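You operate a simulated robot arm through the tools that you are given. There is no shell and no other tool. Be economical: measure what you need, move in short steps, check, and stop when the job is done.

Carry out the task below with a simulated robot arm. There is one attempt and no reset: what you move stays moved.

Task
Put the dust tray from the bottom shelf of the near service rack on the top of the tool trolley. Then take the orange cap and put it on the middle shelf of the red trolley. Then take the blue pad and put it on the blanking plate on the middle shelf of the red trolley. Then pull the door open. The order counts.

Only the result counts: the job must be done as asked and must still hold three seconds after the hand-in. Knocking over, shifting, dropping, spilling or breaking anything else fails it. A push-on lid holds only when it is set on centred and level and pressed home; a screw cap is set on level and turned clockwise until tight.

Robot
A 6-joint arm with a four-finger gripper on a trunk, on a base that drives. Base frame: it is fixed to the floor where the robot stands at the start and does not move with it; the origin is under the middle of the robot, x ahead of it, y to its left, z up. Lengths are in mm, angles in degrees, forces in N, time in s.
Its first joint turns from -166.0 to 166.0 degrees. Places, roughly: blanking plate [750, -500, 500]; blue pad (10x6x4 cm) [500, -900, 800]; door [-4300, 5700, 1100]; dust tray [750, 0, 500]; middle shelf of the red trolley [600, -400, 500]; orange cap (4x4x4 cm) [800, -400, 800]; top of the tool trolley [-1900, 4100, 900]. Payload 3.67 kg.
The TCP is the grasp point between the finger pads, 28 mm short of the fingertips. In the tool frame z runs along the fingers and y along their closing line. Largest opening 112 mm; the body of the gripper starts 73 mm behind the TCP.
Orientation is that of the tool frame in the base frame, as a unit quaternion [x, y, z, w]. With the fingers straight down and closing along the base's y, the tool's x points along the base's -x, its y along +y and its z along -z.

Tools
- The arm moves only by the tool send_rows. Its argument "commands" is a list of rows, each a list of 7 numbers: the shift along the base's x, y, z in cm, then the turn, a rotation vector about the base's x, y, z in rad, then the gripper command, from -1 (fully open) to 1 (shut), values between in proportion. In form: [[tx, ty, tz, ax, ay, az, claw], ...]. A call has 1 to 20 rows; each row shifts and turns the commanded pose from where the row before left it. A row lasts 0.2 s, in which the tool goes at most 50 mm and 8.6 degrees; a call with a longer step from one row to the next is refused whole, and so is a gripper value outside its range. A pose out of reach is approached as far as the arm can. The call stops where the force on the tool passes 40 N (or 10 N more than at its start, if that is more) or the arm is blocked; 0.2 s more then pass. Each finger halts on what it meets, pressing with about 35 N; the grip force reading is that of the motor and also rises with nothing between the fingers. The clock runs only during rows and for 0.2 s after the last one: add rows that do not move to give the fingers time. It gives the time, the measured TCP pose, the force on the tool (base axes), the opening and the grip force at its end, in the units of the frame above (readings bear some noise), with the torque about the TCP (base axes, N m) and any sound that the robot's microphone picked up.
- Cameras (640 x 400 px; columns grow to the right, rows downward): "scene" is now at [82.5, 151.2, 1335]; the picture's right is [-0.72, -0.70, 0.00], its down [-0.36, 0.37, -0.85] and it looks along [0.60, -0.61, -0.52] (base axes); focal length 287 px, centre (320, 200). "wrist" rides on the gripper at [60, -18, -104] in the tool frame; the picture's right is [0.29, 0.96, 0.00], its down [-0.80, 0.24, -0.55] and it looks along [-0.53, 0.16, 0.83] (tool axes); focal length 234 px, centre (320, 200). There is no depth. A picture from a camera that has moved, and an enlarged one, comes with that camera's place and axes in the base frame and with its lens.
- camera(camera): a new picture of that camera. The clock stands still meanwhile.
- base_move(legs): drives the robot by 1 to 6 legs, each [ahead, left, turn to the left] in mm, mm and degrees, along the robot's own axes; the way and the turn of a leg run together, so that a leg with both is an arc; at most 1500 mm and 180 degrees a leg. The arm and the cameras ride along, it lands a little off, and it stops where it bumps. It gives what a move gives.
- head_to(pan, tilt): turns the head with the scene camera to pan (to the left, within 143 degrees either way) and tilt (down, from -29 to 69), counted from straight ahead of the robot. It gives what a move gives.
- close_up(camera, box): a new picture of the part [left, top, right, bottom] of that camera's present view, enlarged. The clock stands still meanwhile.
- close_job(): hands the job in; it is judged then, once.

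Work in short steps. Places have to be worked out from the pictures, the camera data and where the tool is seen: move nearer, look again, correct. Check each grasp and each placing, and mend what went wrong. You have 165 turns and 120 pictures in all, those below and enlarged ones among them. Open the gripper and draw the arm clear of the work before you hand the job in, unless the task says otherwise; then end with one line.

The tools are called after ">>>" by a JSON object that holds its "name" and its "arguments". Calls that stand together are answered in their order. send_rows: Moves the arm, as the interface text tells. Its arguments: {"type":"object","properties":{"commands":{"type":"array","items":{"type":"array","items":{"type":"number"}}}},"required":["commands"]} The other tools are called the same way: base_move (legs) drives the base; head_to (pan, tilt) turns the head that bears the scene camera; camera (camera) takes a picture; close_up (camera, box) takes an enlarged picture of a part of a camera's view; close_job () hands the job in.

At the start:

```text
time: 0.0
tool_pos: [557.5, -284.4, 1051.3]
ee_rot: [0.0, 1.0, -0.001, 0.0]
contact_force: [0.0, 0.0, -0.7]
wrist_torque: [0.0, -0.03, 0.01]
width: 112.3
finger_force: 0.1
robot x, y, heading: [3.3, -2.7, -0.2]
head pan, tilt: [-45.8, 31.3]
```

scene: 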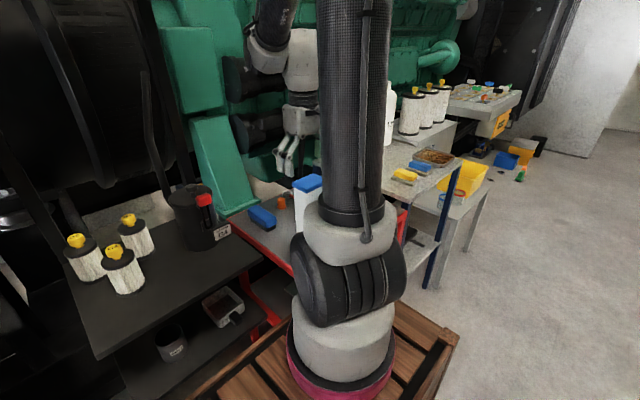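
wrist: 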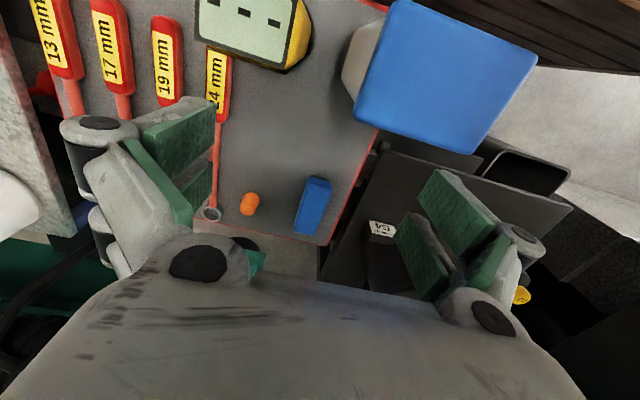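

The first view shows the dark rack on the left with a tray on its lower shelf, and the red trolley behind the arm. I look around with the head before I move anything.

>>> {"name": "head_to", "arguments": {"pan": -5, "tilt": 40}}

>>> {"name": "camera", "arguments": {"camera": "scene"}}

```text
time: 1.1
tool_pos: [556.1, -285.2, 1051.8]
ee_rot: [0.0, 1.0, 0.0, -0.001]
contact_force: [-0.6, 0.3, 0.5]
wrist_torque: [-0.04, 0.0, -0.01]
width: 112.1
finger_force: 0.0
robot x, y, heading: [-0.2, -1.4, -0.3]
head pan, tilt: [-5.0, 40.0]
```

```text
117 pictures are left
camera scene: at [104.5, 208.2, 1321.7], right [-0.09, -1.0, 0.0], down [-0.64, 0.06, -0.77], along [0.76, -0.07, -0.64], focal length 287 px, centre (320, 200)
```

scene: 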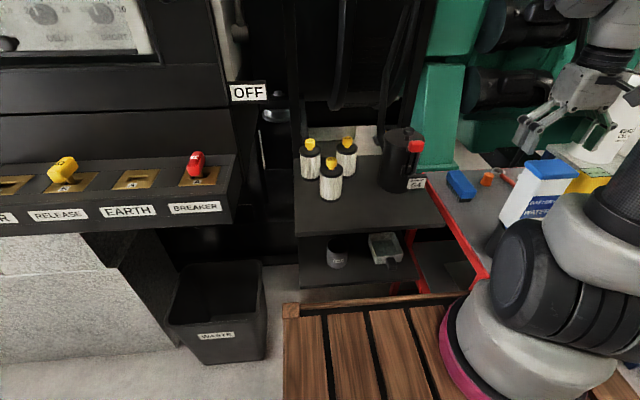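

The tray is on the lower shelf, near (770,-90). I enlarge that part, and look at the far side too.

>>> {"name": "close_up", "arguments": {"camera": "scene", "box": [280, 120, 540, 310]}}

>>> {"name": "head_to", "arguments": {"pan": -30, "tilt": 60}}

>>> {"name": "camera", "arguments": {"camera": "scene"}}

>>> {"name": "head_to", "arguments": {"pan": 120, "tilt": 20}}

>>> {"name": "camera", "arguments": {"camera": "scene"}}

```text
2.11 times, centred on (410, 215) of scene
camera zoom: at [104.5, 208.2, 1321.7], right [-0.09, -1.0, 0.0], down [-0.64, 0.06, -0.77], along [0.76, -0.07, -0.64], focal length 605 px, centre (130, 168)
```

zoom: 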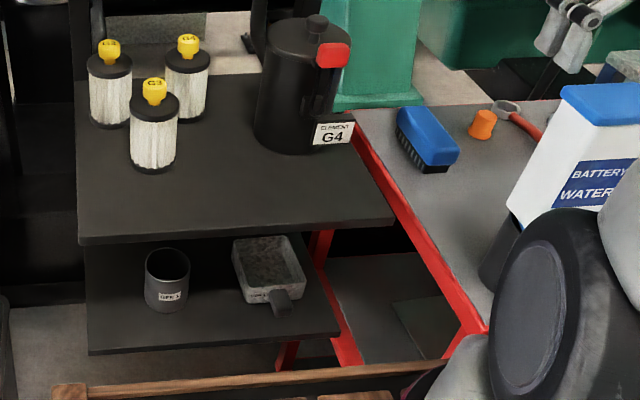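

```text
time: 2.0
tool_pos: [556.4, -284.5, 1052.8]
ee_rot: [-0.001, 1.0, -0.001, -0.001]
contact_force: [0.3, -0.4, 0.3]
wrist_torque: [-0.04, -0.02, -0.01]
width: 111.7
finger_force: 0.0
robot x, y, heading: [-0.4, -3.1, -0.0]
head pan, tilt: [-30.0, 60.0]
```

```text
115 pictures are left
camera scene: at [77.6, 182.3, 1295.0], right [-0.5, -0.87, 0.0], down [-0.75, 0.43, -0.5], along [0.43, -0.25, -0.87], focal length 287 px, centre (320, 200)
```

scene: 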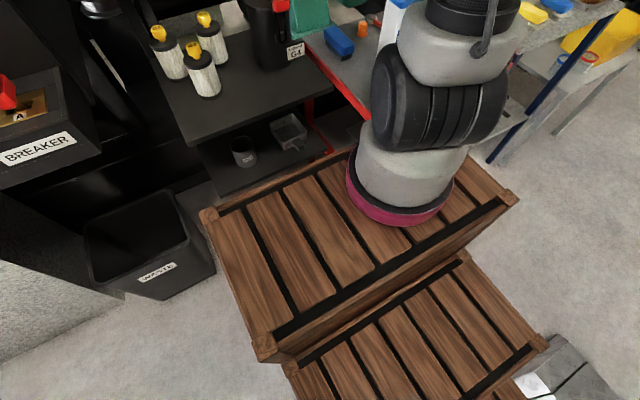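

```text
time: 4.3
tool_pos: [556.8, -284.6, 1052.4]
ee_rot: [0.0, 1.0, -0.002, 0.0]
contact_force: [0.0, 0.1, 0.2]
wrist_torque: [-0.01, 0.0, -0.01]
width: 112.2
finger_force: 0.0
robot x, y, heading: [2.1, -3.2, -0.2]
head pan, tilt: [120.0, 20.0]
```

```text
114 pictures are left
camera scene: at [-26.7, 296.3, 1353.1], right [0.87, 0.5, 0.0], down [0.17, -0.3, -0.94], along [-0.47, 0.81, -0.34], focal length 287 px, centre (320, 200)
```

scene: 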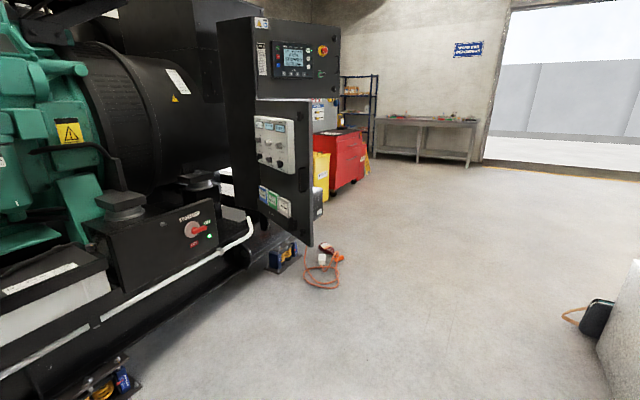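

The tool trolley is the red cabinet across the room. I look down to see what the wooden steps are, then at the door side.

>>> {"name": "head_to", "arguments": {"pan": -60, "tilt": 69}}

>>> {"name": "camera", "arguments": {"camera": "scene"}}

>>> {"name": "head_to", "arguments": {"pan": 60, "tilt": 60}}

>>> {"name": "camera", "arguments": {"camera": "scene"}}

```text
time: 7.0
tool_pos: [557.1, -284.9, 1051.1]
ee_rot: [0.0, 1.0, -0.001, 0.0]
contact_force: [0.7, 0.2, -0.4]
wrist_torque: [0.01, 0.01, 0.02]
width: 112.0
finger_force: 0.1
robot x, y, heading: [1.5, 1.9, 0.1]
head pan, tilt: [-60.0, 68.8]
```

```text
113 pictures are left
camera scene: at [47.8, 167.2, 1285.6], right [-0.87, -0.5, 0.0], down [-0.47, 0.81, -0.36], along [0.18, -0.31, -0.93], focal length 287 px, centre (320, 200)
```

scene: 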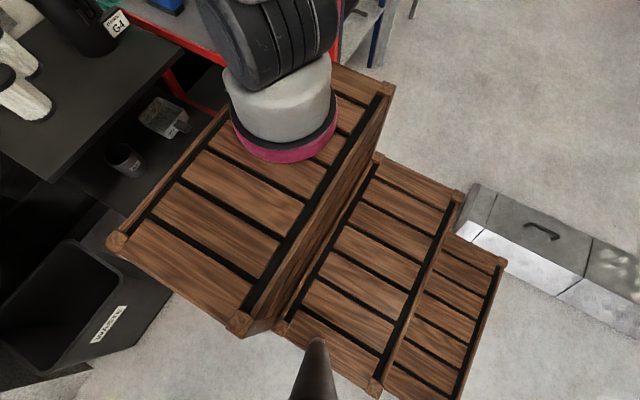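

```text
time: 9.0
tool_pos: [555.3, -284.8, 1050.9]
ee_rot: [0.0, 1.0, -0.001, 0.0]
contact_force: [0.5, -0.4, 1.2]
wrist_torque: [-0.01, 0.02, -0.02]
width: 112.1
finger_force: 0.0
robot x, y, heading: [1.5, 3.8, 0.0]
head pan, tilt: [60.0, 60.0]
```

```text
112 pictures are left
camera scene: at [53.2, 273.3, 1295.0], right [0.87, -0.5, 0.0], down [-0.43, -0.75, -0.5], along [0.25, 0.43, -0.87], focal length 287 px, centre (320, 200)
```

scene: 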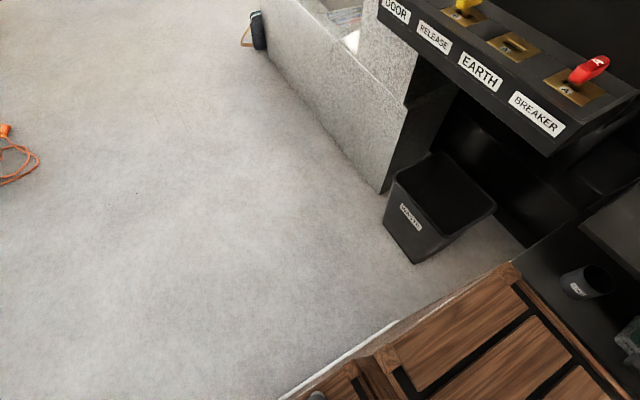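

From parallax, the wooden steps are the robot's own body (top at z≈885, front edge at x≈350), and the arm stands on top. I back off 250 mm for room, then look at the tray again.

>>> {"name": "base_move", "arguments": {"legs": [[-250, 0, 0]]}}

>>> {"name": "head_to", "arguments": {"pan": -15, "tilt": 38}}

>>> {"name": "camera", "arguments": {"camera": "scene"}}

>>> {"name": "close_up", "arguments": {"camera": "scene", "box": [260, 140, 420, 240]}}

```text
time: 10.8
tool_pos: [306.2, -283.2, 1051.2]
ee_rot: [-0.002, 1.0, 0.0, 0.0]
contact_force: [0.5, 0.9, -0.7]
wrist_torque: [-0.01, -0.03, -0.02]
width: 112.2
finger_force: 0.1
robot x, y, heading: [-249.8, 0.5, 0.0]
head pan, tilt: [60.0, 60.0]
```

```text
time: 12.3
tool_pos: [306.7, -283.0, 1052.5]
ee_rot: [-0.003, 1.0, -0.001, 0.0]
contact_force: [0.7, 0.4, 0.8]
wrist_torque: [-0.02, 0.0, 0.01]
width: 111.9
finger_force: 0.1
robot x, y, heading: [-251.2, -0.1, 0.5]
head pan, tilt: [-15.0, 38.0]
```

```text
111 pictures are left
camera scene: at [-148.8, 193.3, 1324.7], right [-0.25, -0.97, 0.0], down [-0.6, 0.16, -0.79], along [0.76, -0.2, -0.62], focal length 287 px, centre (320, 200)
```

scene: 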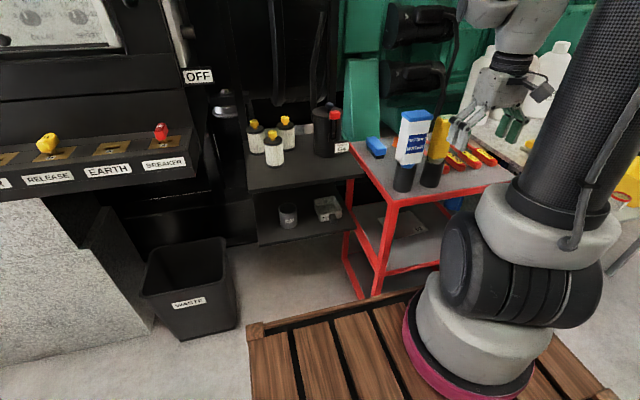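

```text
4.00 times, centred on (340, 190) of scene
camera zoom: at [-148.8, 193.3, 1324.7], right [-0.25, -0.97, 0.0], down [-0.6, 0.16, -0.79], along [0.76, -0.2, -0.62], focal length 1149 px, centre (240, 240)
```

zoom: 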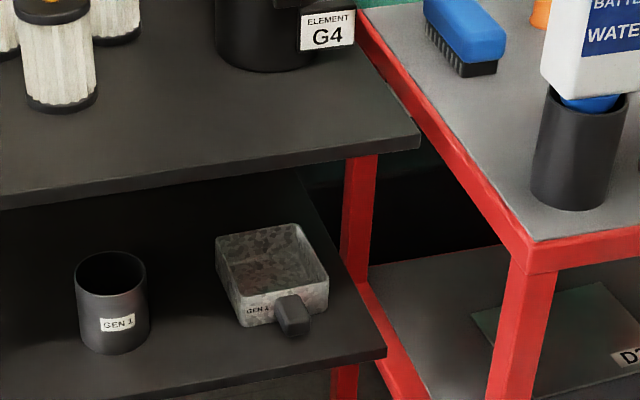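

The wood moved with the base, so it is the robot. Triangulating the tray handle gives about (670,-80,550), pointing to -x. I bring the tool in front of the rack, pitched 45° forward.

>>> {"name": "send_rows", "arguments": {"commands": [[2.4, 3.4, -1, 0, -0.131, 0, -1], [2.4, 3.4, -1, 0, -0.131, 0, -1], [2.4, 3.4, -1, 0, -0.131, 0, -1], [2.4, 3.4, -1, 0, -0.131, 0, -1], [2.4, 3.4, -1, 0, -0.131, 0, -1], [2.4, 3.4, -1, 0, -0.131, 0, -1], [0, 0, -4, 0, 0, 0, -1], [0, 0, -4, 0, 0, 0, -1], [0, 0, -4, 0, 0, 0, -1], [0, 0, -4, 0, 0, 0, -1], [0, 0, -4, 0, 0, 0, -1], [0, 0, -4, 0, 0, 0, -1], [0, 0, 0, 0, 0, 0, -1]]}}

>>> {"name": "camera", "arguments": {"camera": "wrist"}}

>>> {"name": "camera", "arguments": {"camera": "scene"}}

```text
time: 15.1
tool_pos: [476.6, -92.2, 765.6]
ee_rot: [-0.002, 0.923, -0.002, 0.384]
contact_force: [0.5, -0.5, -1.1]
wrist_torque: [0.0, -0.04, 0.01]
width: 112.0
finger_force: 0.0
out of reach, approached as far as the arm can: row 5, 7, 8, 9
robot x, y, heading: [-252.2, 0.8, 0.5]
head pan, tilt: [-15.0, 38.0]
```

```text
109 pictures are left
camera wrist: at [362.2, -110.5, 795.9], right [-0.21, 0.96, -0.21], down [0.17, 0.24, 0.95], along [0.96, 0.16, -0.21], focal length 234 px, centre (320, 200)
```

wrist: 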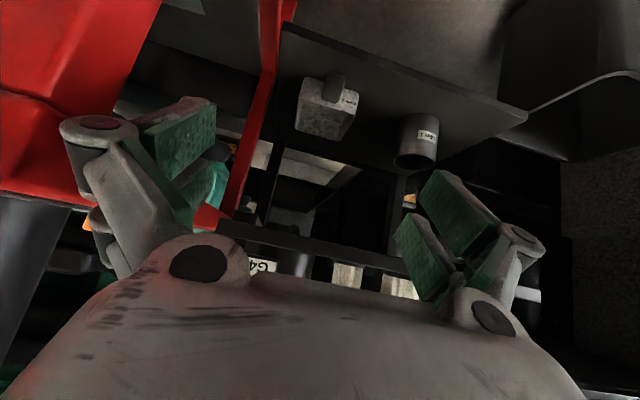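

```text
108 pictures are left
camera scene: at [-148.8, 193.2, 1324.7], right [-0.26, -0.97, 0.0], down [-0.6, 0.16, -0.79], along [0.76, -0.2, -0.62], focal length 287 px, centre (320, 200)
```

scene: 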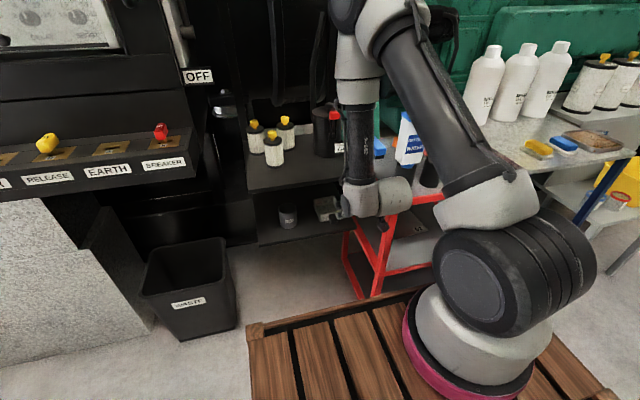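

The wrist view agrees with the handle at (671,-76,550). I go down and a bit ahead with the pitch lowered to 30°, to look more closely before entering.

>>> {"name": "send_rows", "arguments": {"commands": [[1, 0, -4, 0, -0.131, 0, -1], [1, 0, -4, 0, -0.131, 0, -1], [2, 0, -4, 0, 0, 0, -1], [2, 0, -3, 0, 0, 0, -1], [2, 0, 0, 0, 0, 0, -1], [0, 0, 0, 0, 0, 0, -1]]}}

>>> {"name": "camera", "arguments": {"camera": "wrist"}}

>>> {"name": "close_up", "arguments": {"camera": "scene", "box": [240, 140, 440, 265]}}

```text
time: 16.5
tool_pos: [557.4, -91.4, 613.7]
ee_rot: [-0.002, 0.866, -0.001, 0.5]
contact_force: [-0.2, -0.7, 0.8]
wrist_torque: [-0.01, -0.02, 0.0]
width: 112.1
finger_force: 0.0
robot x, y, heading: [-248.5, -0.7, 0.0]
head pan, tilt: [-15.0, 38.0]
```

```text
107 pictures are left
camera wrist: at [439.0, -110.3, 615.0], right [-0.14, 0.96, -0.25], down [-0.08, 0.24, 0.97], along [0.99, 0.16, 0.04], focal length 234 px, centre (320, 200)
```

wrist: 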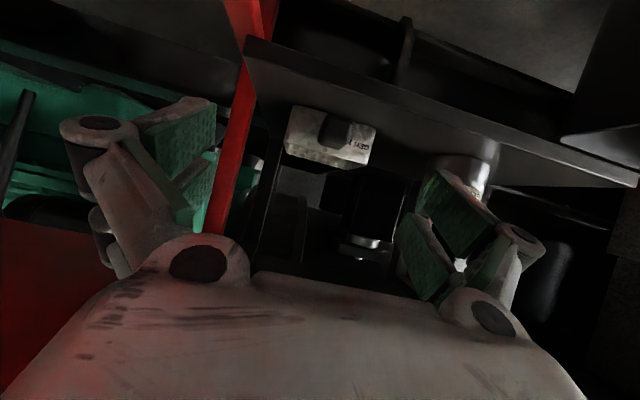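

```text
3.20 times, centred on (340, 202) of scene
camera zoom: at [-148.8, 193.2, 1324.7], right [-0.26, -0.97, 0.0], down [-0.6, 0.16, -0.79], along [0.76, -0.2, -0.62], focal length 919 px, centre (256, 192)
```

zoom: 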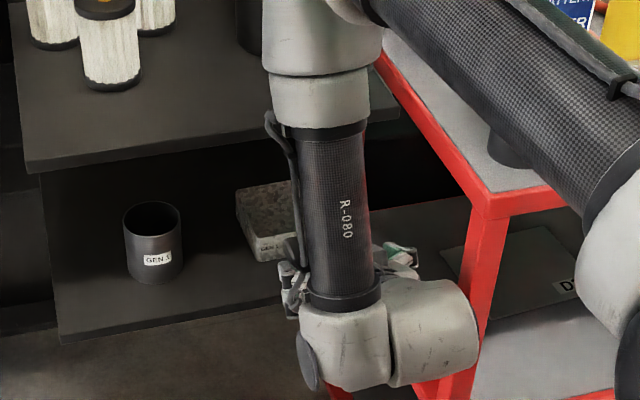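

I enlarge the tray in the wrist view to measure the handle.

>>> {"name": "close_up", "arguments": {"camera": "wrist", "box": [256, 80, 416, 180]}}

```text
4.00 times, centred on (336, 130) of wrist
camera zoom: at [439.0, -110.3, 615.0], right [-0.14, 0.96, -0.25], down [-0.08, 0.24, 0.97], along [0.99, 0.16, 0.04], focal length 937 px, centre (256, 480)
```

zoom: 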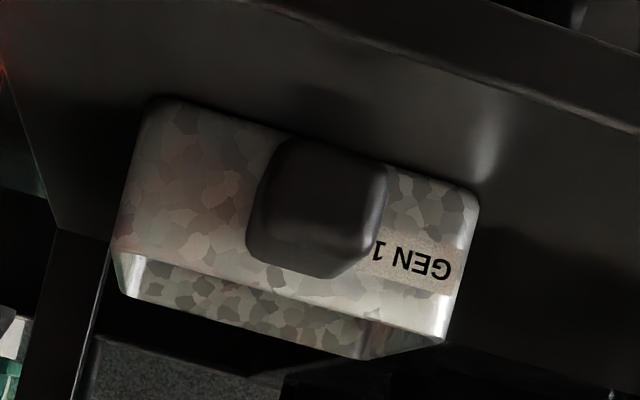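

Measured: shelf z≈535, handle x 644–685, y≈-75, z 545–567, front wall at x≈685. I line up outside the shelf at z 562 with the fingers part closed, then move in to x≈645.

>>> {"name": "send_rows", "arguments": {"commands": [[0, 0.8, -2.6, 0, -0.087, 0, -0.1], [0, 0.8, -2.6, 0, 0, 0, -0.1], [3, 0, 0, 0, 0, 0, -0.1], [0, 0, 0, 0, 0, 0, -0.1]]}}

>>> {"name": "close_up", "arguments": {"camera": "wrist", "box": [160, 20, 480, 220]}}

```text
time: 17.5
tool_pos: [589.3, -75.9, 563.0]
ee_rot: [-0.002, 0.843, -0.002, 0.537]
contact_force: [-0.8, -0.3, -0.1]
wrist_torque: [-0.01, -0.03, 0.02]
width: 61.7
finger_force: 0.1
robot x, y, heading: [-248.6, -2.9, 0.2]
head pan, tilt: [-15.0, 38.0]
```

```text
2.00 times, centred on (320, 120) of wrist
camera zoom: at [469.3, -94.2, 552.5], right [-0.12, 0.96, -0.27], down [-0.17, 0.24, 0.96], along [0.98, 0.16, 0.13], focal length 468 px, centre (320, 360)
```

zoom: 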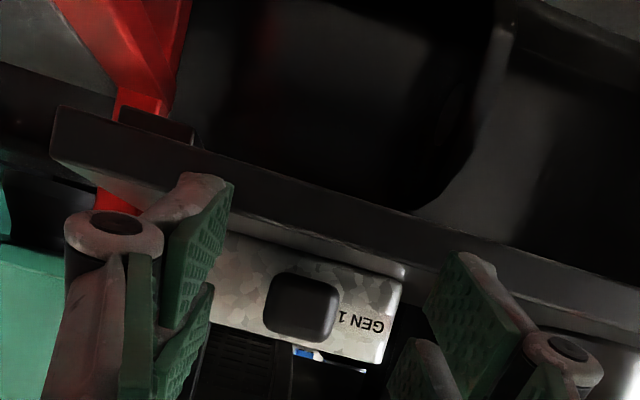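

The handle lies centred between the fingers (y≈-77, z≈557). I go ahead 60 mm in short rows and close.

>>> {"name": "send_rows", "arguments": {"commands": [[2, 0, 0, 0, 0, 0, -0.1], [2, 0, 0, 0, 0, 0, -0.1], [2, 0, 0, 0, 0, 0, -0.1], [0, 0, 0, 0, 0, 0, 0.3], [0, 0, 0, 0, 0, 0, 1], [0, 0, 0, 0, 0, 0, 1], [0, 0, 0, 0, 0, 0, 1]]}}

>>> {"name": "close_up", "arguments": {"camera": "wrist", "box": [160, 20, 480, 220]}}

```text
time: 18.0
tool_pos: [606.9, -75.8, 563.8]
ee_rot: [-0.002, 0.847, -0.003, 0.532]
contact_force: [-62.5, 11.1, 52.5]
wrist_torque: [0.58, 0.98, 0.67]
width: 56.3
finger_force: 35.2
robot x, y, heading: [-252.2, -3.4, -0.1]
head pan, tilt: [-15.0, 38.0]
stopped in row 2: the force on the tool passed its limit at 58 N (the readings are from after the stop); the commanded pose is now the measured one
```

```text
2.00 times, centred on (320, 120) of wrist
camera zoom: at [488.4, -93.9, 553.6], right [-0.12, 0.96, -0.27], down [-0.16, 0.25, 0.96], along [0.98, 0.16, 0.12], focal length 468 px, centre (320, 360)
```

zoom: 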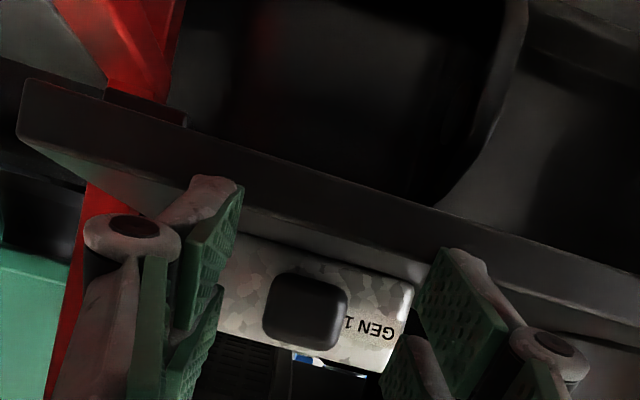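

The finger's lower corner met the shelf's front edge. I back off, raise the line by 10 mm and check that the rack has not moved.

>>> {"name": "send_rows", "arguments": {"commands": [[-2.5, 0, 0.3, 0, 0, 0, -0.1], [0, 0, 0.7, 0, 0, 0, -0.1], [0, 0, 0, 0, 0, 0, -0.1]]}}

>>> {"name": "close_up", "arguments": {"camera": "wrist", "box": [160, 20, 480, 220]}}

>>> {"name": "camera", "arguments": {"camera": "scene"}}

```text
time: 18.8
tool_pos: [586.4, -76.1, 571.0]
ee_rot: [-0.002, 0.846, -0.001, 0.534]
contact_force: [0.5, -0.4, -0.7]
wrist_torque: [0.0, 0.01, 0.04]
width: 61.8
finger_force: 0.0
robot x, y, heading: [-251.9, -1.7, 0.4]
head pan, tilt: [-15.0, 38.0]
```

```text
2.00 times, centred on (320, 120) of wrist
camera zoom: at [467.7, -94.5, 561.3], right [-0.12, 0.96, -0.27], down [-0.16, 0.24, 0.96], along [0.98, 0.16, 0.12], focal length 468 px, centre (320, 360)
```

zoom: 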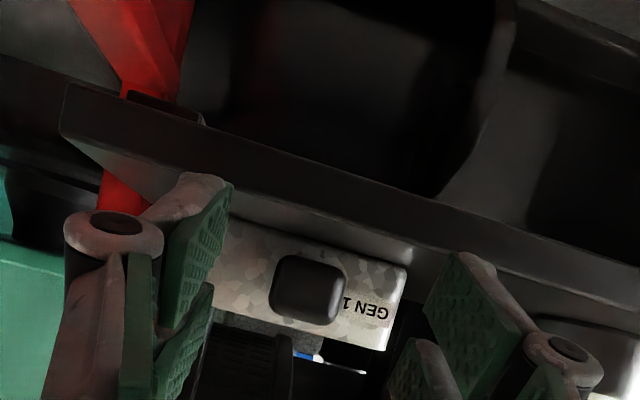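

```text
101 pictures are left
camera scene: at [-148.9, 193.3, 1324.7], right [-0.25, -0.97, 0.0], down [-0.6, 0.16, -0.79], along [0.76, -0.2, -0.62], focal length 287 px, centre (320, 200)
```

scene: 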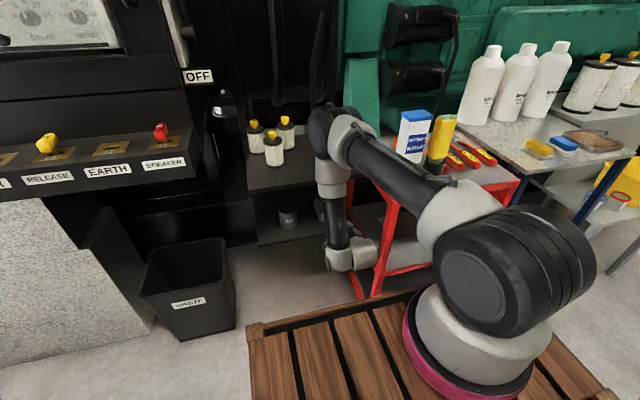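

Nothing has moved. I go in again at z≈572 with small rows and stop short of closing.

>>> {"name": "send_rows", "arguments": {"commands": [[1.5, 0, 0.1, 0, 0, 0, -0.1], [1.5, 0, 0.1, 0, 0, 0, -0.1], [1.5, 0, 0, 0, 0, 0, -0.1], [1.3, 0, 0, 0, 0, 0, -0.1], [0, 0, 0, 0, 0, 0, -0.1]]}}

>>> {"name": "close_up", "arguments": {"camera": "wrist", "box": [160, 20, 480, 220]}}

```text
time: 20.0
tool_pos: [645.2, -75.6, 572.9]
ee_rot: [-0.001, 0.846, -0.003, 0.533]
contact_force: [-0.1, 0.7, 0.1]
wrist_torque: [-0.03, 0.01, 0.04]
width: 61.6
finger_force: 0.1
robot x, y, heading: [-253.4, 1.8, 0.3]
head pan, tilt: [-15.0, 38.0]
```

```text
2.00 times, centred on (320, 120) of wrist
camera zoom: at [525.3, -94.7, 563.6], right [-0.12, 0.96, -0.26], down [-0.16, 0.24, 0.96], along [0.98, 0.16, 0.12], focal length 468 px, centre (320, 360)
```

zoom: 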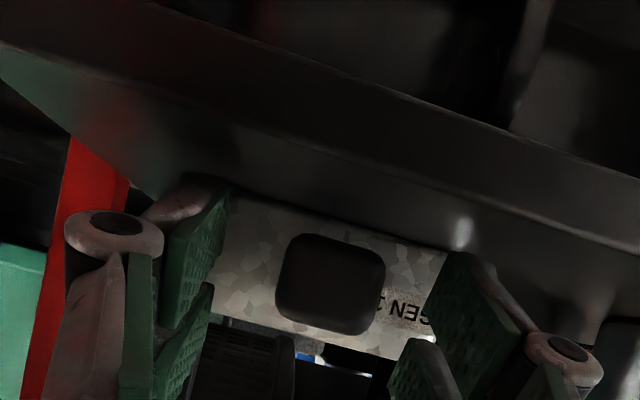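

The handle's front face works out at x≈660, so I go 17 mm further and close.

>>> {"name": "send_rows", "arguments": {"commands": [[0.9, 0, 0, 0, 0, 0, -0.1], [0.8, 0, 0, 0, 0, 0, -0.1], [0, 0, 0, 0, 0, 0, 0.3], [0, 0, 0, 0, 0, 0, 1], [0, 0, 0, 0, 0, 0, 1], [0, 0, 0, 0, 0, 0, 1]]}}

>>> {"name": "close_up", "arguments": {"camera": "wrist", "box": [160, 20, 480, 220]}}

```text
time: 21.4
tool_pos: [661.2, -75.7, 572.7]
ee_rot: [-0.001, 0.845, -0.002, 0.534]
contact_force: [0.8, -1.3, -0.6]
wrist_torque: [0.03, 0.0, -0.05]
width: 27.7
finger_force: 35.3
robot x, y, heading: [-249.4, -1.7, 0.1]
head pan, tilt: [-15.0, 38.0]
```

```text
2.00 times, centred on (320, 120) of wrist
camera zoom: at [542.2, -94.7, 563.8], right [-0.12, 0.96, -0.26], down [-0.16, 0.24, 0.96], along [0.98, 0.16, 0.12], focal length 468 px, centre (320, 360)
```

zoom: 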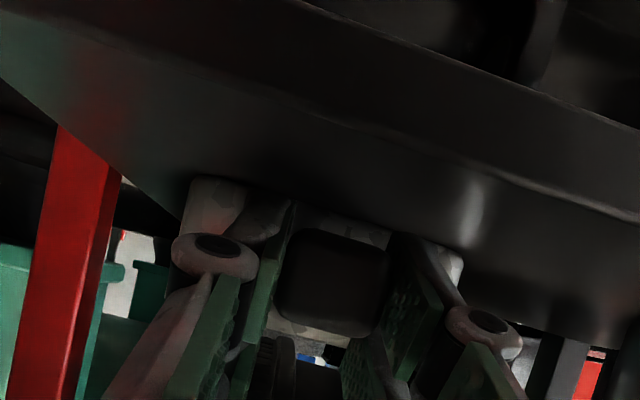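

The fingers hold the handle (27.7 mm). I lift 30 mm and check.

>>> {"name": "send_rows", "arguments": {"commands": [[0, 0, 1, 0, 0, 0, 1], [0, 0, 1, 0, 0, 0, 1], [0, 0, 1, 0, 0, 0, 1], [0, 0, 0, 0, 0, 0, 1]]}}

>>> {"name": "close_up", "arguments": {"camera": "wrist", "box": [160, 20, 480, 220]}}

```text
time: 22.4
tool_pos: [661.5, -77.5, 602.3]
ee_rot: [-0.001, 0.846, -0.002, 0.534]
contact_force: [0.5, -0.2, -1.4]
wrist_torque: [-0.01, 0.1, 0.0]
width: 27.5
finger_force: 34.5
robot x, y, heading: [-254.7, -2.2, 0.2]
head pan, tilt: [-15.0, 38.0]
```

```text
2.00 times, centred on (320, 120) of wrist
camera zoom: at [542.4, -94.5, 593.3], right [-0.12, 0.96, -0.27], down [-0.16, 0.24, 0.96], along [0.98, 0.16, 0.12], focal length 468 px, centre (320, 360)
```

zoom: 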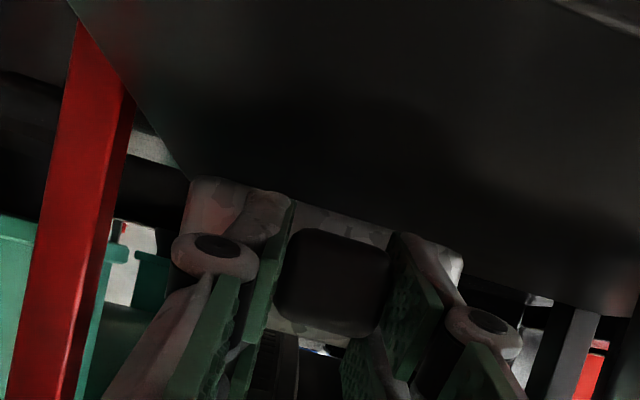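

The tray is lifted and level. Before I back the base out, I look behind the robot.

>>> {"name": "head_to", "arguments": {"pan": 143, "tilt": 40}}

>>> {"name": "camera", "arguments": {"camera": "scene"}}

>>> {"name": "head_to", "arguments": {"pan": -143, "tilt": 40}}

>>> {"name": "camera", "arguments": {"camera": "scene"}}

```text
time: 24.9
tool_pos: [661.5, -76.1, 603.6]
ee_rot: [-0.001, 0.846, -0.002, 0.533]
contact_force: [0.0, -0.6, -0.6]
wrist_torque: [-0.02, 0.1, 0.02]
width: 27.9
finger_force: 34.3
robot x, y, heading: [-250.8, -2.9, 0.1]
head pan, tilt: [143.0, 40.0]
```

```text
97 pictures are left
camera scene: at [-300.5, 266.2, 1321.7], right [0.6, 0.8, 0.0], down [0.51, -0.39, -0.77], along [-0.61, 0.46, -0.64], focal length 287 px, centre (320, 200)
```

scene: 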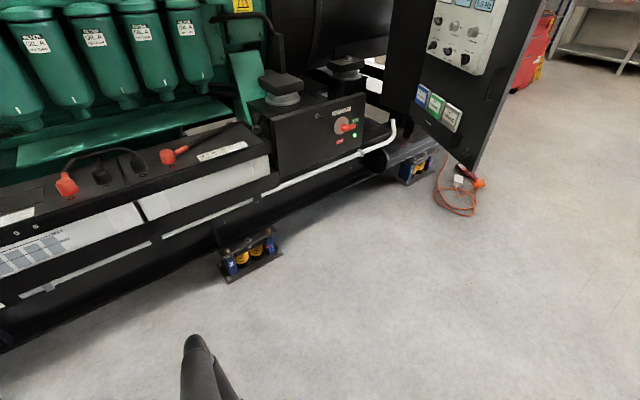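

```text
time: 28.8
tool_pos: [660.4, -77.0, 602.5]
ee_rot: [-0.001, 0.846, -0.003, 0.533]
contact_force: [0.3, 0.2, -2.4]
wrist_torque: [0.02, 0.11, 0.0]
width: 27.8
finger_force: 35.1
robot x, y, heading: [-249.6, 2.0, 0.3]
head pan, tilt: [-143.0, 40.0]
```

```text
96 pictures are left
camera scene: at [-300.1, 163.8, 1321.7], right [-0.61, 0.8, 0.0], down [0.51, 0.39, -0.77], along [-0.61, -0.46, -0.64], focal length 287 px, centre (320, 200)
```

scene: 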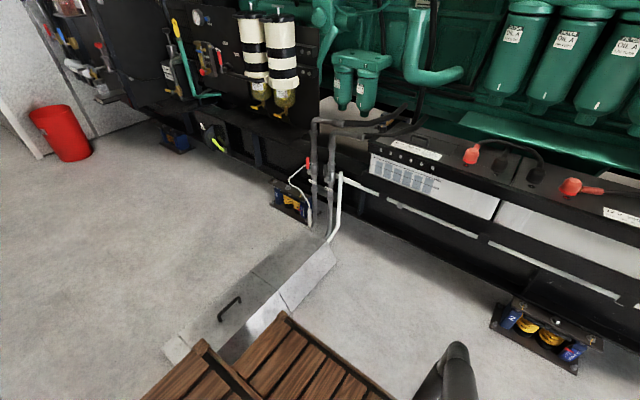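

Behind is free for 300 mm. I back the base straight out with the tray.

>>> {"name": "base_move", "arguments": {"legs": [[-320, 0, 0]]}}

>>> {"name": "send_rows", "arguments": {"commands": [[0, 0, 4, 0, 0, 0, 1], [0, 0, 4, 0, 0, 0, 1], [0, 0, 4, 0, 0, 0, 1], [0, 0, 4, 0, 0, 0, 1], [0, 0, 4, 0, 0, 0, 1], [0, 0, 4, 0, 0, 0, 1], [0, 0, 4, 0, 0, 0, 1], [0, 0, 4, 0, 0, 0, 1], [0, 0, 4, 0, 0, 0, 1], [0, 0, 4, 0, 0, 0, 1], [0, 0, 0, 0, 0, 0, 1]]}}

>>> {"name": "head_to", "arguments": {"pan": -10, "tilt": 30}}

>>> {"name": "camera", "arguments": {"camera": "scene"}}

```text
time: 30.9
tool_pos: [339.8, -75.3, 602.4]
ee_rot: [-0.001, 0.846, -0.003, 0.533]
contact_force: [0.2, -0.9, -2.2]
wrist_torque: [-0.03, 0.11, 0.0]
width: 27.6
finger_force: 35.0
robot x, y, heading: [-572.8, -2.7, 0.4]
head pan, tilt: [-143.0, 40.0]
```

```text
time: 33.3
tool_pos: [338.9, -77.0, 1003.8]
ee_rot: [-0.002, 0.846, -0.002, 0.533]
contact_force: [-0.6, -1.1, -1.7]
wrist_torque: [-0.02, 0.09, 0.02]
width: 27.9
finger_force: 35.0
robot x, y, heading: [-575.0, -0.1, 0.3]
head pan, tilt: [-143.0, 40.0]
```

```text
time: 35.5
tool_pos: [341.1, -76.6, 1003.0]
ee_rot: [-0.002, 0.846, -0.001, 0.533]
contact_force: [-0.1, 0.7, -0.7]
wrist_torque: [0.01, 0.15, 0.0]
width: 27.7
finger_force: 34.7
robot x, y, heading: [-575.6, -0.4, 0.3]
head pan, tilt: [-10.0, 30.0]
```

```text
95 pictures are left
camera scene: at [-465.1, 198.5, 1337.0], right [-0.17, -0.99, 0.0], down [-0.49, 0.08, -0.87], along [0.85, -0.15, -0.5], focal length 287 px, centre (320, 200)
```

scene: 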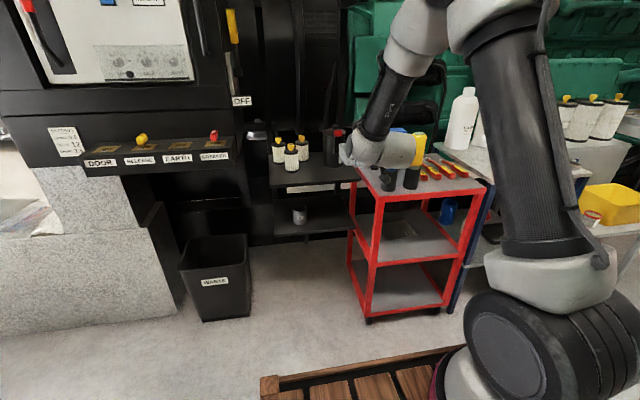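

The tray is held at z≈1000. I turn left 90° to face +y and look along the way to the tool trolley.

>>> {"name": "base_move", "arguments": {"legs": [[0, 0, 90]]}}

>>> {"name": "head_to", "arguments": {"pan": 15, "tilt": 20}}

>>> {"name": "camera", "arguments": {"camera": "scene"}}

```text
time: 37.7
tool_pos: [227.1, 437.5, 1003.0]
ee_rot: [-0.231, 0.814, 0.143, 0.513]
contact_force: [0.0, 0.0, -1.5]
wrist_torque: [-0.08, 0.09, -0.02]
width: 27.8
finger_force: 34.8
robot x, y, heading: [-588.9, 22.9, 32.1]
head pan, tilt: [-10.0, 30.0]
stopped in leg 1: the robot was blocked; the commanded pose is now the measured one
```

```text
time: 38.6
tool_pos: [227.0, 436.4, 1001.3]
ee_rot: [-0.232, 0.813, 0.143, 0.514]
contact_force: [0.1, -0.5, -1.4]
wrist_torque: [-0.05, 0.08, -0.01]
width: 27.3
finger_force: 34.8
robot x, y, heading: [-591.8, 23.4, 31.9]
head pan, tilt: [15.0, 20.0]
```

```text
94 pictures are left
camera scene: at [-623.1, 285.6, 1353.1], right [0.73, -0.68, 0.0], down [-0.23, -0.25, -0.94], along [0.64, 0.69, -0.34], focal length 287 px, centre (320, 200)
```

scene: 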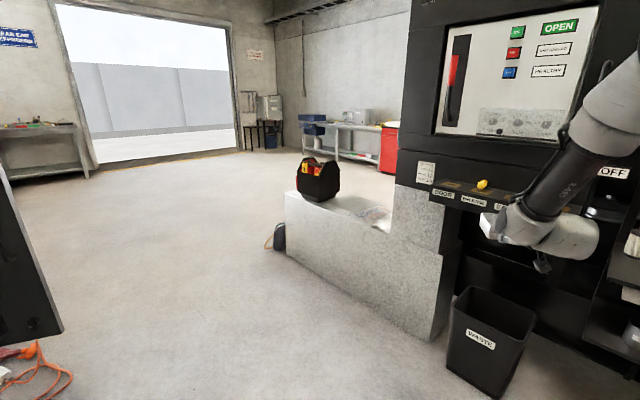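

The turn was blocked with no force on the tool, so a rear corner probably met the floor cover. I turn the head to see it.

>>> {"name": "head_to", "arguments": {"pan": -143, "tilt": 60}}

>>> {"name": "camera", "arguments": {"camera": "scene"}}

>>> {"name": "head_to", "arguments": {"pan": -20, "tilt": 25}}

>>> {"name": "camera", "arguments": {"camera": "scene"}}

```text
time: 41.0
tool_pos: [225.7, 437.5, 1002.6]
ee_rot: [-0.232, 0.814, 0.144, 0.513]
contact_force: [0.2, -0.6, -1.3]
wrist_torque: [-0.06, 0.08, -0.03]
width: 27.6
finger_force: 35.4
robot x, y, heading: [-589.5, 22.7, 32.1]
head pan, tilt: [-143.0, 60.0]
```

```text
93 pictures are left
camera scene: at [-710.5, 155.3, 1295.0], right [-0.93, 0.36, 0.0], down [0.31, 0.81, -0.5], along [-0.18, -0.47, -0.87], focal length 287 px, centre (320, 200)
```

scene: 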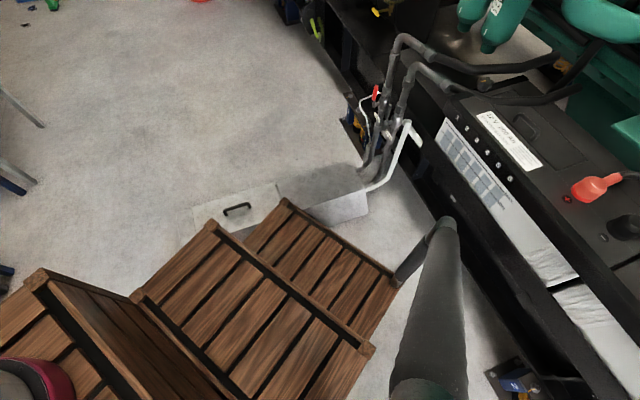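

```text
time: 43.1
tool_pos: [226.4, 436.4, 1002.3]
ee_rot: [-0.232, 0.814, 0.143, 0.513]
contact_force: [-0.9, 1.1, -1.7]
wrist_torque: [-0.05, 0.11, 0.01]
width: 27.9
finger_force: 34.9
robot x, y, heading: [-585.1, 22.4, 32.1]
head pan, tilt: [-20.0, 25.0]
```

```text
92 pictures are left
camera scene: at [-596.5, 236.6, 1345.0], right [0.21, -0.98, 0.0], down [-0.41, -0.09, -0.91], along [0.89, 0.19, -0.42], focal length 287 px, centre (320, 200)
```

scene: 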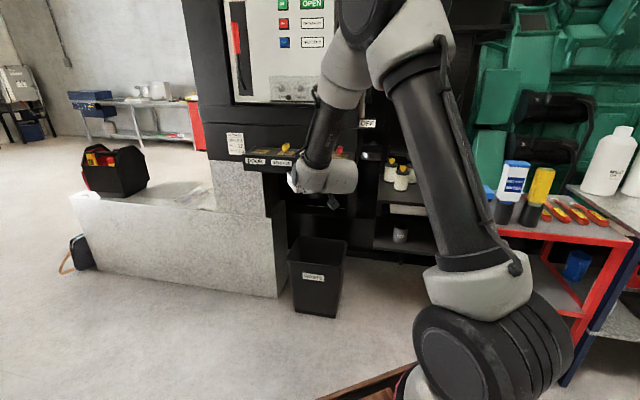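

The rear corner is against the fixed floor cover. I shift straight along +y by about 250 mm, then finish the turn.

>>> {"name": "base_move", "arguments": {"legs": [[120, 218, 0], [0, 0, 58]]}}

>>> {"name": "head_to", "arguments": {"pan": 15, "tilt": 20}}

>>> {"name": "camera", "arguments": {"camera": "scene"}}

```text
time: 47.5
tool_pos: [-528.1, 1184.4, 1002.4]
ee_rot: [0.599, -0.598, -0.376, -0.378]
contact_force: [0.0, -0.6, -1.5]
wrist_torque: [-0.13, -0.01, -0.02]
width: 27.9
finger_force: 34.7
robot x, y, heading: [-604.0, 274.3, 89.9]
head pan, tilt: [-20.0, 25.0]
```

```text
time: 48.5
tool_pos: [-527.8, 1182.1, 1003.1]
ee_rot: [0.599, -0.598, -0.375, -0.378]
contact_force: [-0.1, -0.7, -1.5]
wrist_torque: [-0.1, 0.01, -0.01]
width: 27.7
finger_force: 34.6
robot x, y, heading: [-603.3, 271.3, 90.3]
head pan, tilt: [15.0, 20.0]
```

```text
91 pictures are left
camera scene: at [-844.0, 380.5, 1353.1], right [0.96, 0.26, 0.0], down [0.09, -0.33, -0.94], along [-0.25, 0.91, -0.34], focal length 287 px, centre (320, 200)
```

scene: 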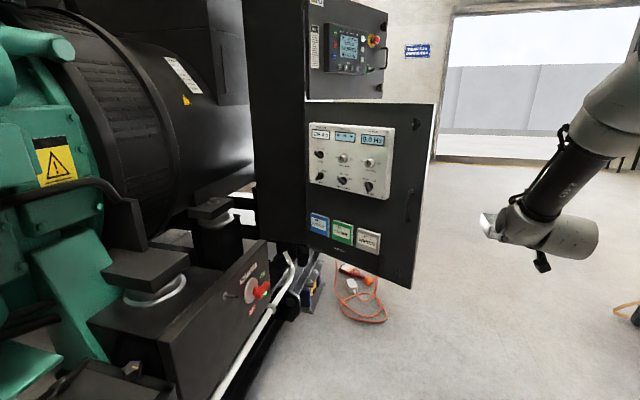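

The control-panel door and the orange lead are on the left, so I shift right 480 mm and drive ahead 2.3 m to clear them.

>>> {"name": "base_move", "arguments": {"legs": [[0, -480, 0], [1500, 0, 0], [800, 0, 0]]}}

>>> {"name": "head_to", "arguments": {"pan": 40, "tilt": 15}}

>>> {"name": "camera", "arguments": {"camera": "scene"}}

```text
time: 62.3
tool_pos: [-67.6, 3504.3, 1002.1]
ee_rot: [0.6, -0.597, -0.376, -0.378]
contact_force: [0.4, -0.5, -2.7]
wrist_torque: [-0.14, 0.01, -0.01]
width: 27.8
finger_force: 34.9
robot x, y, heading: [-143.5, 2594.3, 90.5]
head pan, tilt: [15.0, 20.0]
```

```text
time: 63.2
tool_pos: [-67.7, 3504.0, 1003.5]
ee_rot: [0.6, -0.597, -0.376, -0.377]
contact_force: [0.7, -0.4, -2.1]
wrist_torque: [-0.11, 0.03, -0.01]
width: 27.5
finger_force: 35.1
robot x, y, heading: [-137.7, 2591.7, 90.5]
head pan, tilt: [40.0, 15.0]
```

```text
90 pictures are left
camera scene: at [-417.6, 2682.0, 1361.2], right [0.76, 0.65, 0.0], down [0.17, -0.2, -0.97], along [-0.63, 0.73, -0.26], focal length 287 px, centre (320, 200)
```

scene: 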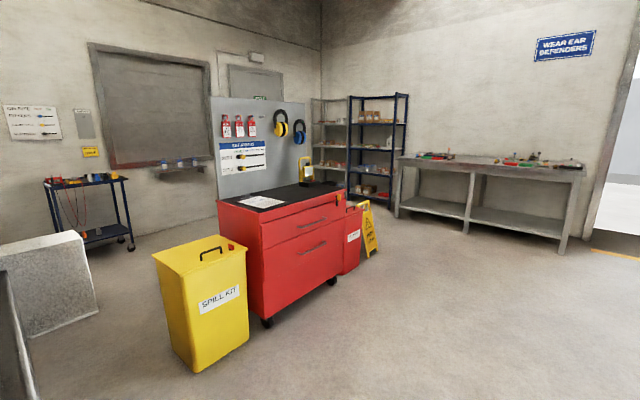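

The tool trolley is the red cabinet with the black top. I enlarge it and the door behind it.

>>> {"name": "close_up", "arguments": {"camera": "scene", "box": [200, 30, 400, 155]}}

>>> {"name": "close_up", "arguments": {"camera": "scene", "box": [140, 160, 400, 330]}}

```text
3.20 times, centred on (300, 92) of scene
camera zoom: at [-417.6, 2682.0, 1361.2], right [0.76, 0.65, 0.0], down [0.17, -0.2, -0.97], along [-0.63, 0.73, -0.26], focal length 919 px, centre (384, 544)
```

zoom: 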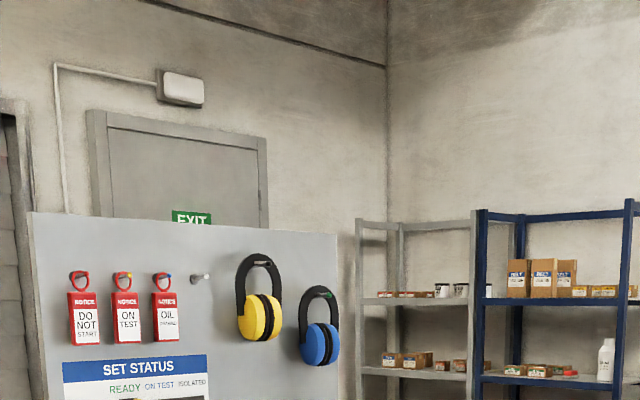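

```text
2.35 times, centred on (270, 245) of scene
camera zoom: at [-417.6, 2682.0, 1361.2], right [0.76, 0.65, 0.0], down [0.17, -0.2, -0.97], along [-0.63, 0.73, -0.26], focal length 676 px, centre (438, 94)
```

zoom: 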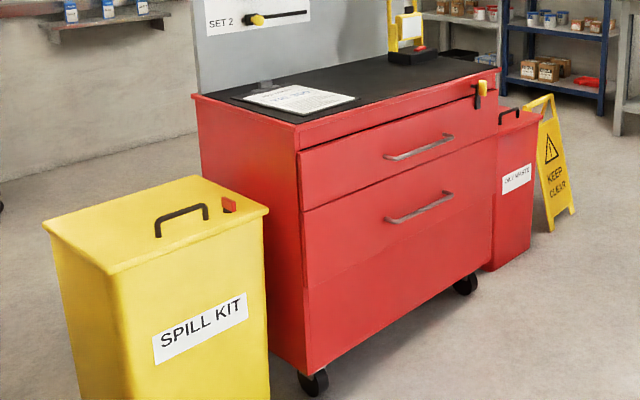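

The trolley top is about x -2020..-1480, y 3530..4350, with its front facing +x. I drive level with it and turn to face it from a safe distance.

>>> {"name": "base_move", "arguments": {"legs": [[1310, 0, 0], [0, 0, 90]]}}

>>> {"name": "head_to", "arguments": {"pan": -5, "tilt": 20}}

>>> {"name": "camera", "arguments": {"camera": "scene"}}

```text
time: 73.6
tool_pos: [-1068.1, 3982.5, 1002.8]
ee_rot: [0.847, 0.0, -0.532, -0.003]
contact_force: [-0.2, 0.1, -1.4]
wrist_torque: [0.02, -0.11, 0.01]
width: 27.6
finger_force: 34.8
robot x, y, heading: [-155.7, 3906.6, -179.8]
head pan, tilt: [40.0, 15.0]
```

```text
time: 74.7
tool_pos: [-1067.0, 3983.6, 1003.6]
ee_rot: [0.846, 0.0, -0.533, -0.002]
contact_force: [-0.2, 0.1, -1.9]
wrist_torque: [0.07, -0.12, -0.02]
width: 27.4
finger_force: 35.0
robot x, y, heading: [-152.9, 3904.3, -180.0]
head pan, tilt: [-5.0, 20.0]
```

```text
87 pictures are left
camera scene: at [-268.8, 3698.9, 1353.1], right [0.08, 1.0, 0.0], down [0.34, -0.03, -0.94], along [-0.94, 0.08, -0.34], focal length 287 px, centre (320, 200)
```

scene: 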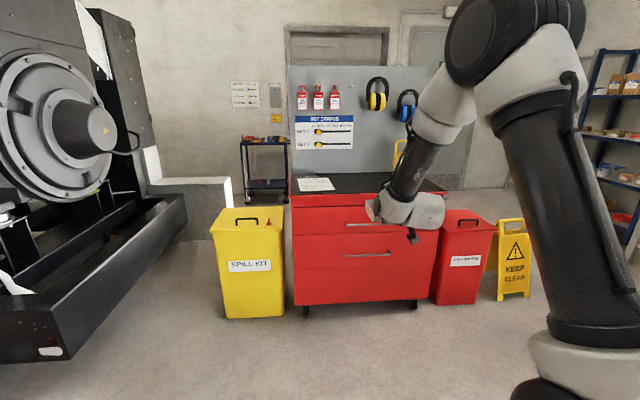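

By triangulation the top front edge may be nearer x≈-1715 with z≈810–870. I drive 300 mm closer and look again.

>>> {"name": "base_move", "arguments": {"legs": [[300, 0, 0]]}}

>>> {"name": "head_to", "arguments": {"pan": -10, "tilt": 25}}

>>> {"name": "close_up", "arguments": {"camera": "scene", "box": [200, 100, 520, 300]}}

>>> {"name": "camera", "arguments": {"camera": "wrist"}}

```text
time: 76.7
tool_pos: [-1365.8, 3978.7, 1002.9]
ee_rot: [0.847, 0.002, -0.532, -0.002]
contact_force: [-0.2, 0.2, -2.4]
wrist_torque: [0.0, -0.12, 0.0]
width: 27.7
finger_force: 35.4
robot x, y, heading: [-453.3, 3902.4, -179.4]
head pan, tilt: [-5.0, 20.0]
```

```text
time: 77.4
tool_pos: [-1367.2, 3977.7, 1002.6]
ee_rot: [0.846, 0.002, -0.533, -0.001]
contact_force: [-0.8, 0.2, -1.1]
wrist_torque: [-0.03, -0.11, 0.02]
width: 27.8
finger_force: 35.2
robot x, y, heading: [-452.0, 3903.9, -179.6]
head pan, tilt: [-10.0, 25.0]
```

```text
2.00 times, centred on (360, 200) of scene
camera zoom: at [-563.7, 3704.5, 1345.0], right [0.17, 0.99, 0.0], down [0.42, -0.07, -0.91], along [-0.89, 0.15, -0.42], focal length 574 px, centre (240, 200)
```

zoom: 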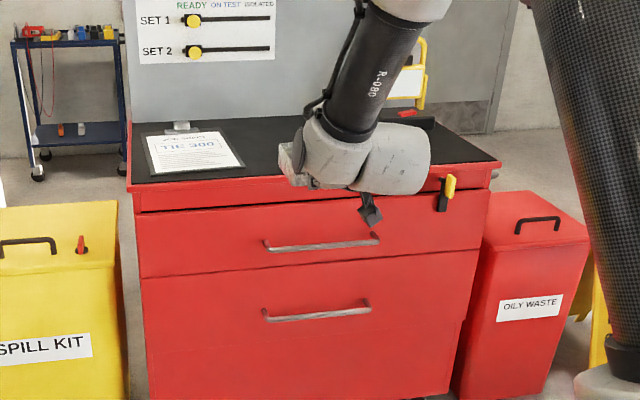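

```text
85 pictures are left
camera wrist: at [-1245.7, 3996.2, 993.4], right [0.13, -0.96, -0.26], down [0.16, -0.24, 0.96], along [-0.98, -0.16, 0.12], focal length 234 px, centre (320, 200)
```

wrist: 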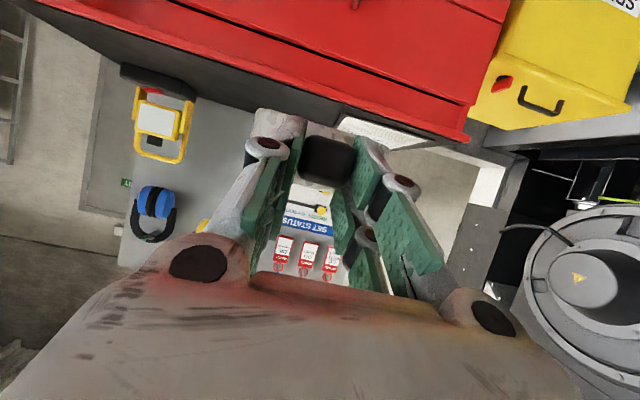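

The top is at z≈850, its front edge at x≈-1716; y 3950–4350 is free between the clipboard and the stand. I drive ahead 390 and right 130 mm to bring the tray over that spot.

>>> {"name": "base_move", "arguments": {"legs": [[0, -130, 0], [390, 0, 0]]}}

>>> {"name": "head_to", "arguments": {"pan": -20, "tilt": 35}}

>>> {"name": "camera", "arguments": {"camera": "scene"}}

>>> {"name": "camera", "arguments": {"camera": "wrist"}}

```text
time: 80.8
tool_pos: [-1760.6, 4106.9, 1002.5]
ee_rot: [0.846, 0.001, -0.533, -0.002]
contact_force: [0.6, 0.0, -2.1]
wrist_torque: [-0.01, -0.11, -0.01]
width: 27.8
finger_force: 35.4
robot x, y, heading: [-851.0, 4033.6, -179.5]
head pan, tilt: [-10.0, 25.0]
```

```text
time: 81.5
tool_pos: [-1761.9, 4107.3, 1002.0]
ee_rot: [0.846, 0.001, -0.533, -0.002]
contact_force: [0.4, 0.4, -1.8]
wrist_torque: [0.03, -0.11, 0.0]
width: 27.5
finger_force: 35.4
robot x, y, heading: [-849.4, 4033.7, -179.6]
head pan, tilt: [-20.0, 35.0]
```

```text
84 pictures are left
camera scene: at [-951.9, 3846.0, 1329.3], right [0.34, 0.94, 0.0], down [0.54, -0.19, -0.82], along [-0.77, 0.28, -0.57], focal length 287 px, centre (320, 200)
```

scene: 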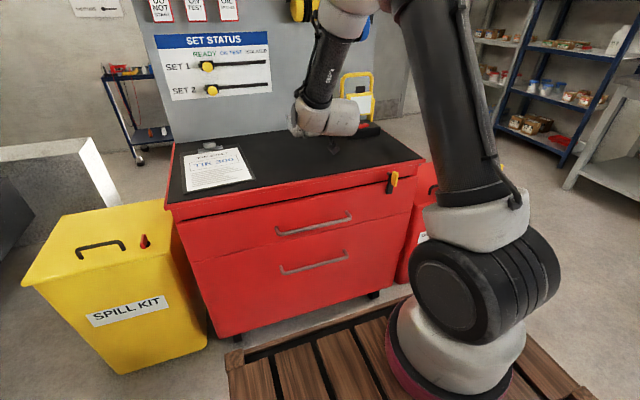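

```text
83 pictures are left
camera wrist: at [-1641.2, 4124.9, 993.4], right [0.12, -0.96, -0.26], down [0.15, -0.24, 0.96], along [-0.98, -0.16, 0.12], focal length 234 px, centre (320, 200)
```

wrist: 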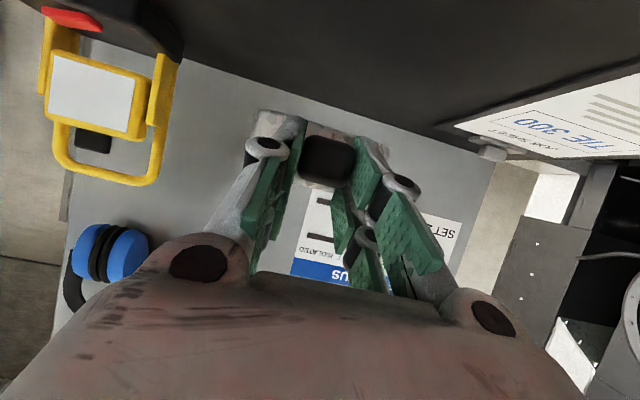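

The tray is over the clear spot between the clipboard and the stand. I lower 90 mm, then look for the remaining gap.

>>> {"name": "send_rows", "arguments": {"commands": [[0, 0, -1.5, 0, 0, 0, 1], [0, 0, -1.5, 0, 0, 0, 1], [0, 0, -1.5, 0, 0, 0, 1], [0, 0, -1.5, 0, 0, 0, 1], [0, 0, -1.5, 0, 0, 0, 1], [0, 0, -1.5, 0, 0, 0, 1], [0, 0, 0, 0, 0, 0, 1]]}}

>>> {"name": "camera", "arguments": {"camera": "wrist"}}

```text
time: 83.1
tool_pos: [-1761.5, 4106.8, 912.6]
ee_rot: [0.846, 0.001, -0.533, -0.002]
contact_force: [0.4, 0.0, -2.2]
wrist_torque: [-0.01, -0.12, 0.01]
width: 27.6
finger_force: 35.4
robot x, y, heading: [-848.2, 4027.8, -179.6]
head pan, tilt: [-20.0, 35.0]
```

```text
82 pictures are left
camera wrist: at [-1640.9, 4124.6, 903.3], right [0.12, -0.96, -0.26], down [0.15, -0.24, 0.96], along [-0.98, -0.16, 0.12], focal length 234 px, centre (320, 200)
```

wrist: 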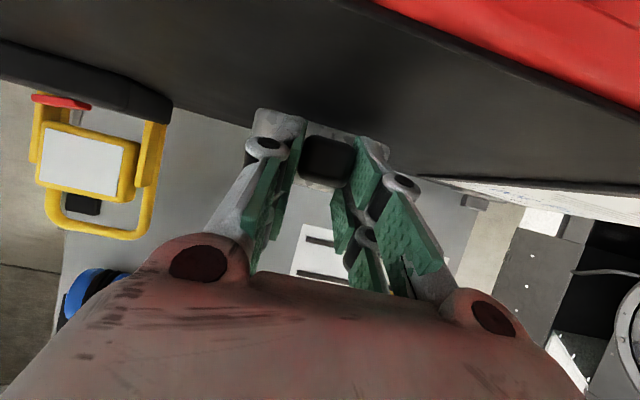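

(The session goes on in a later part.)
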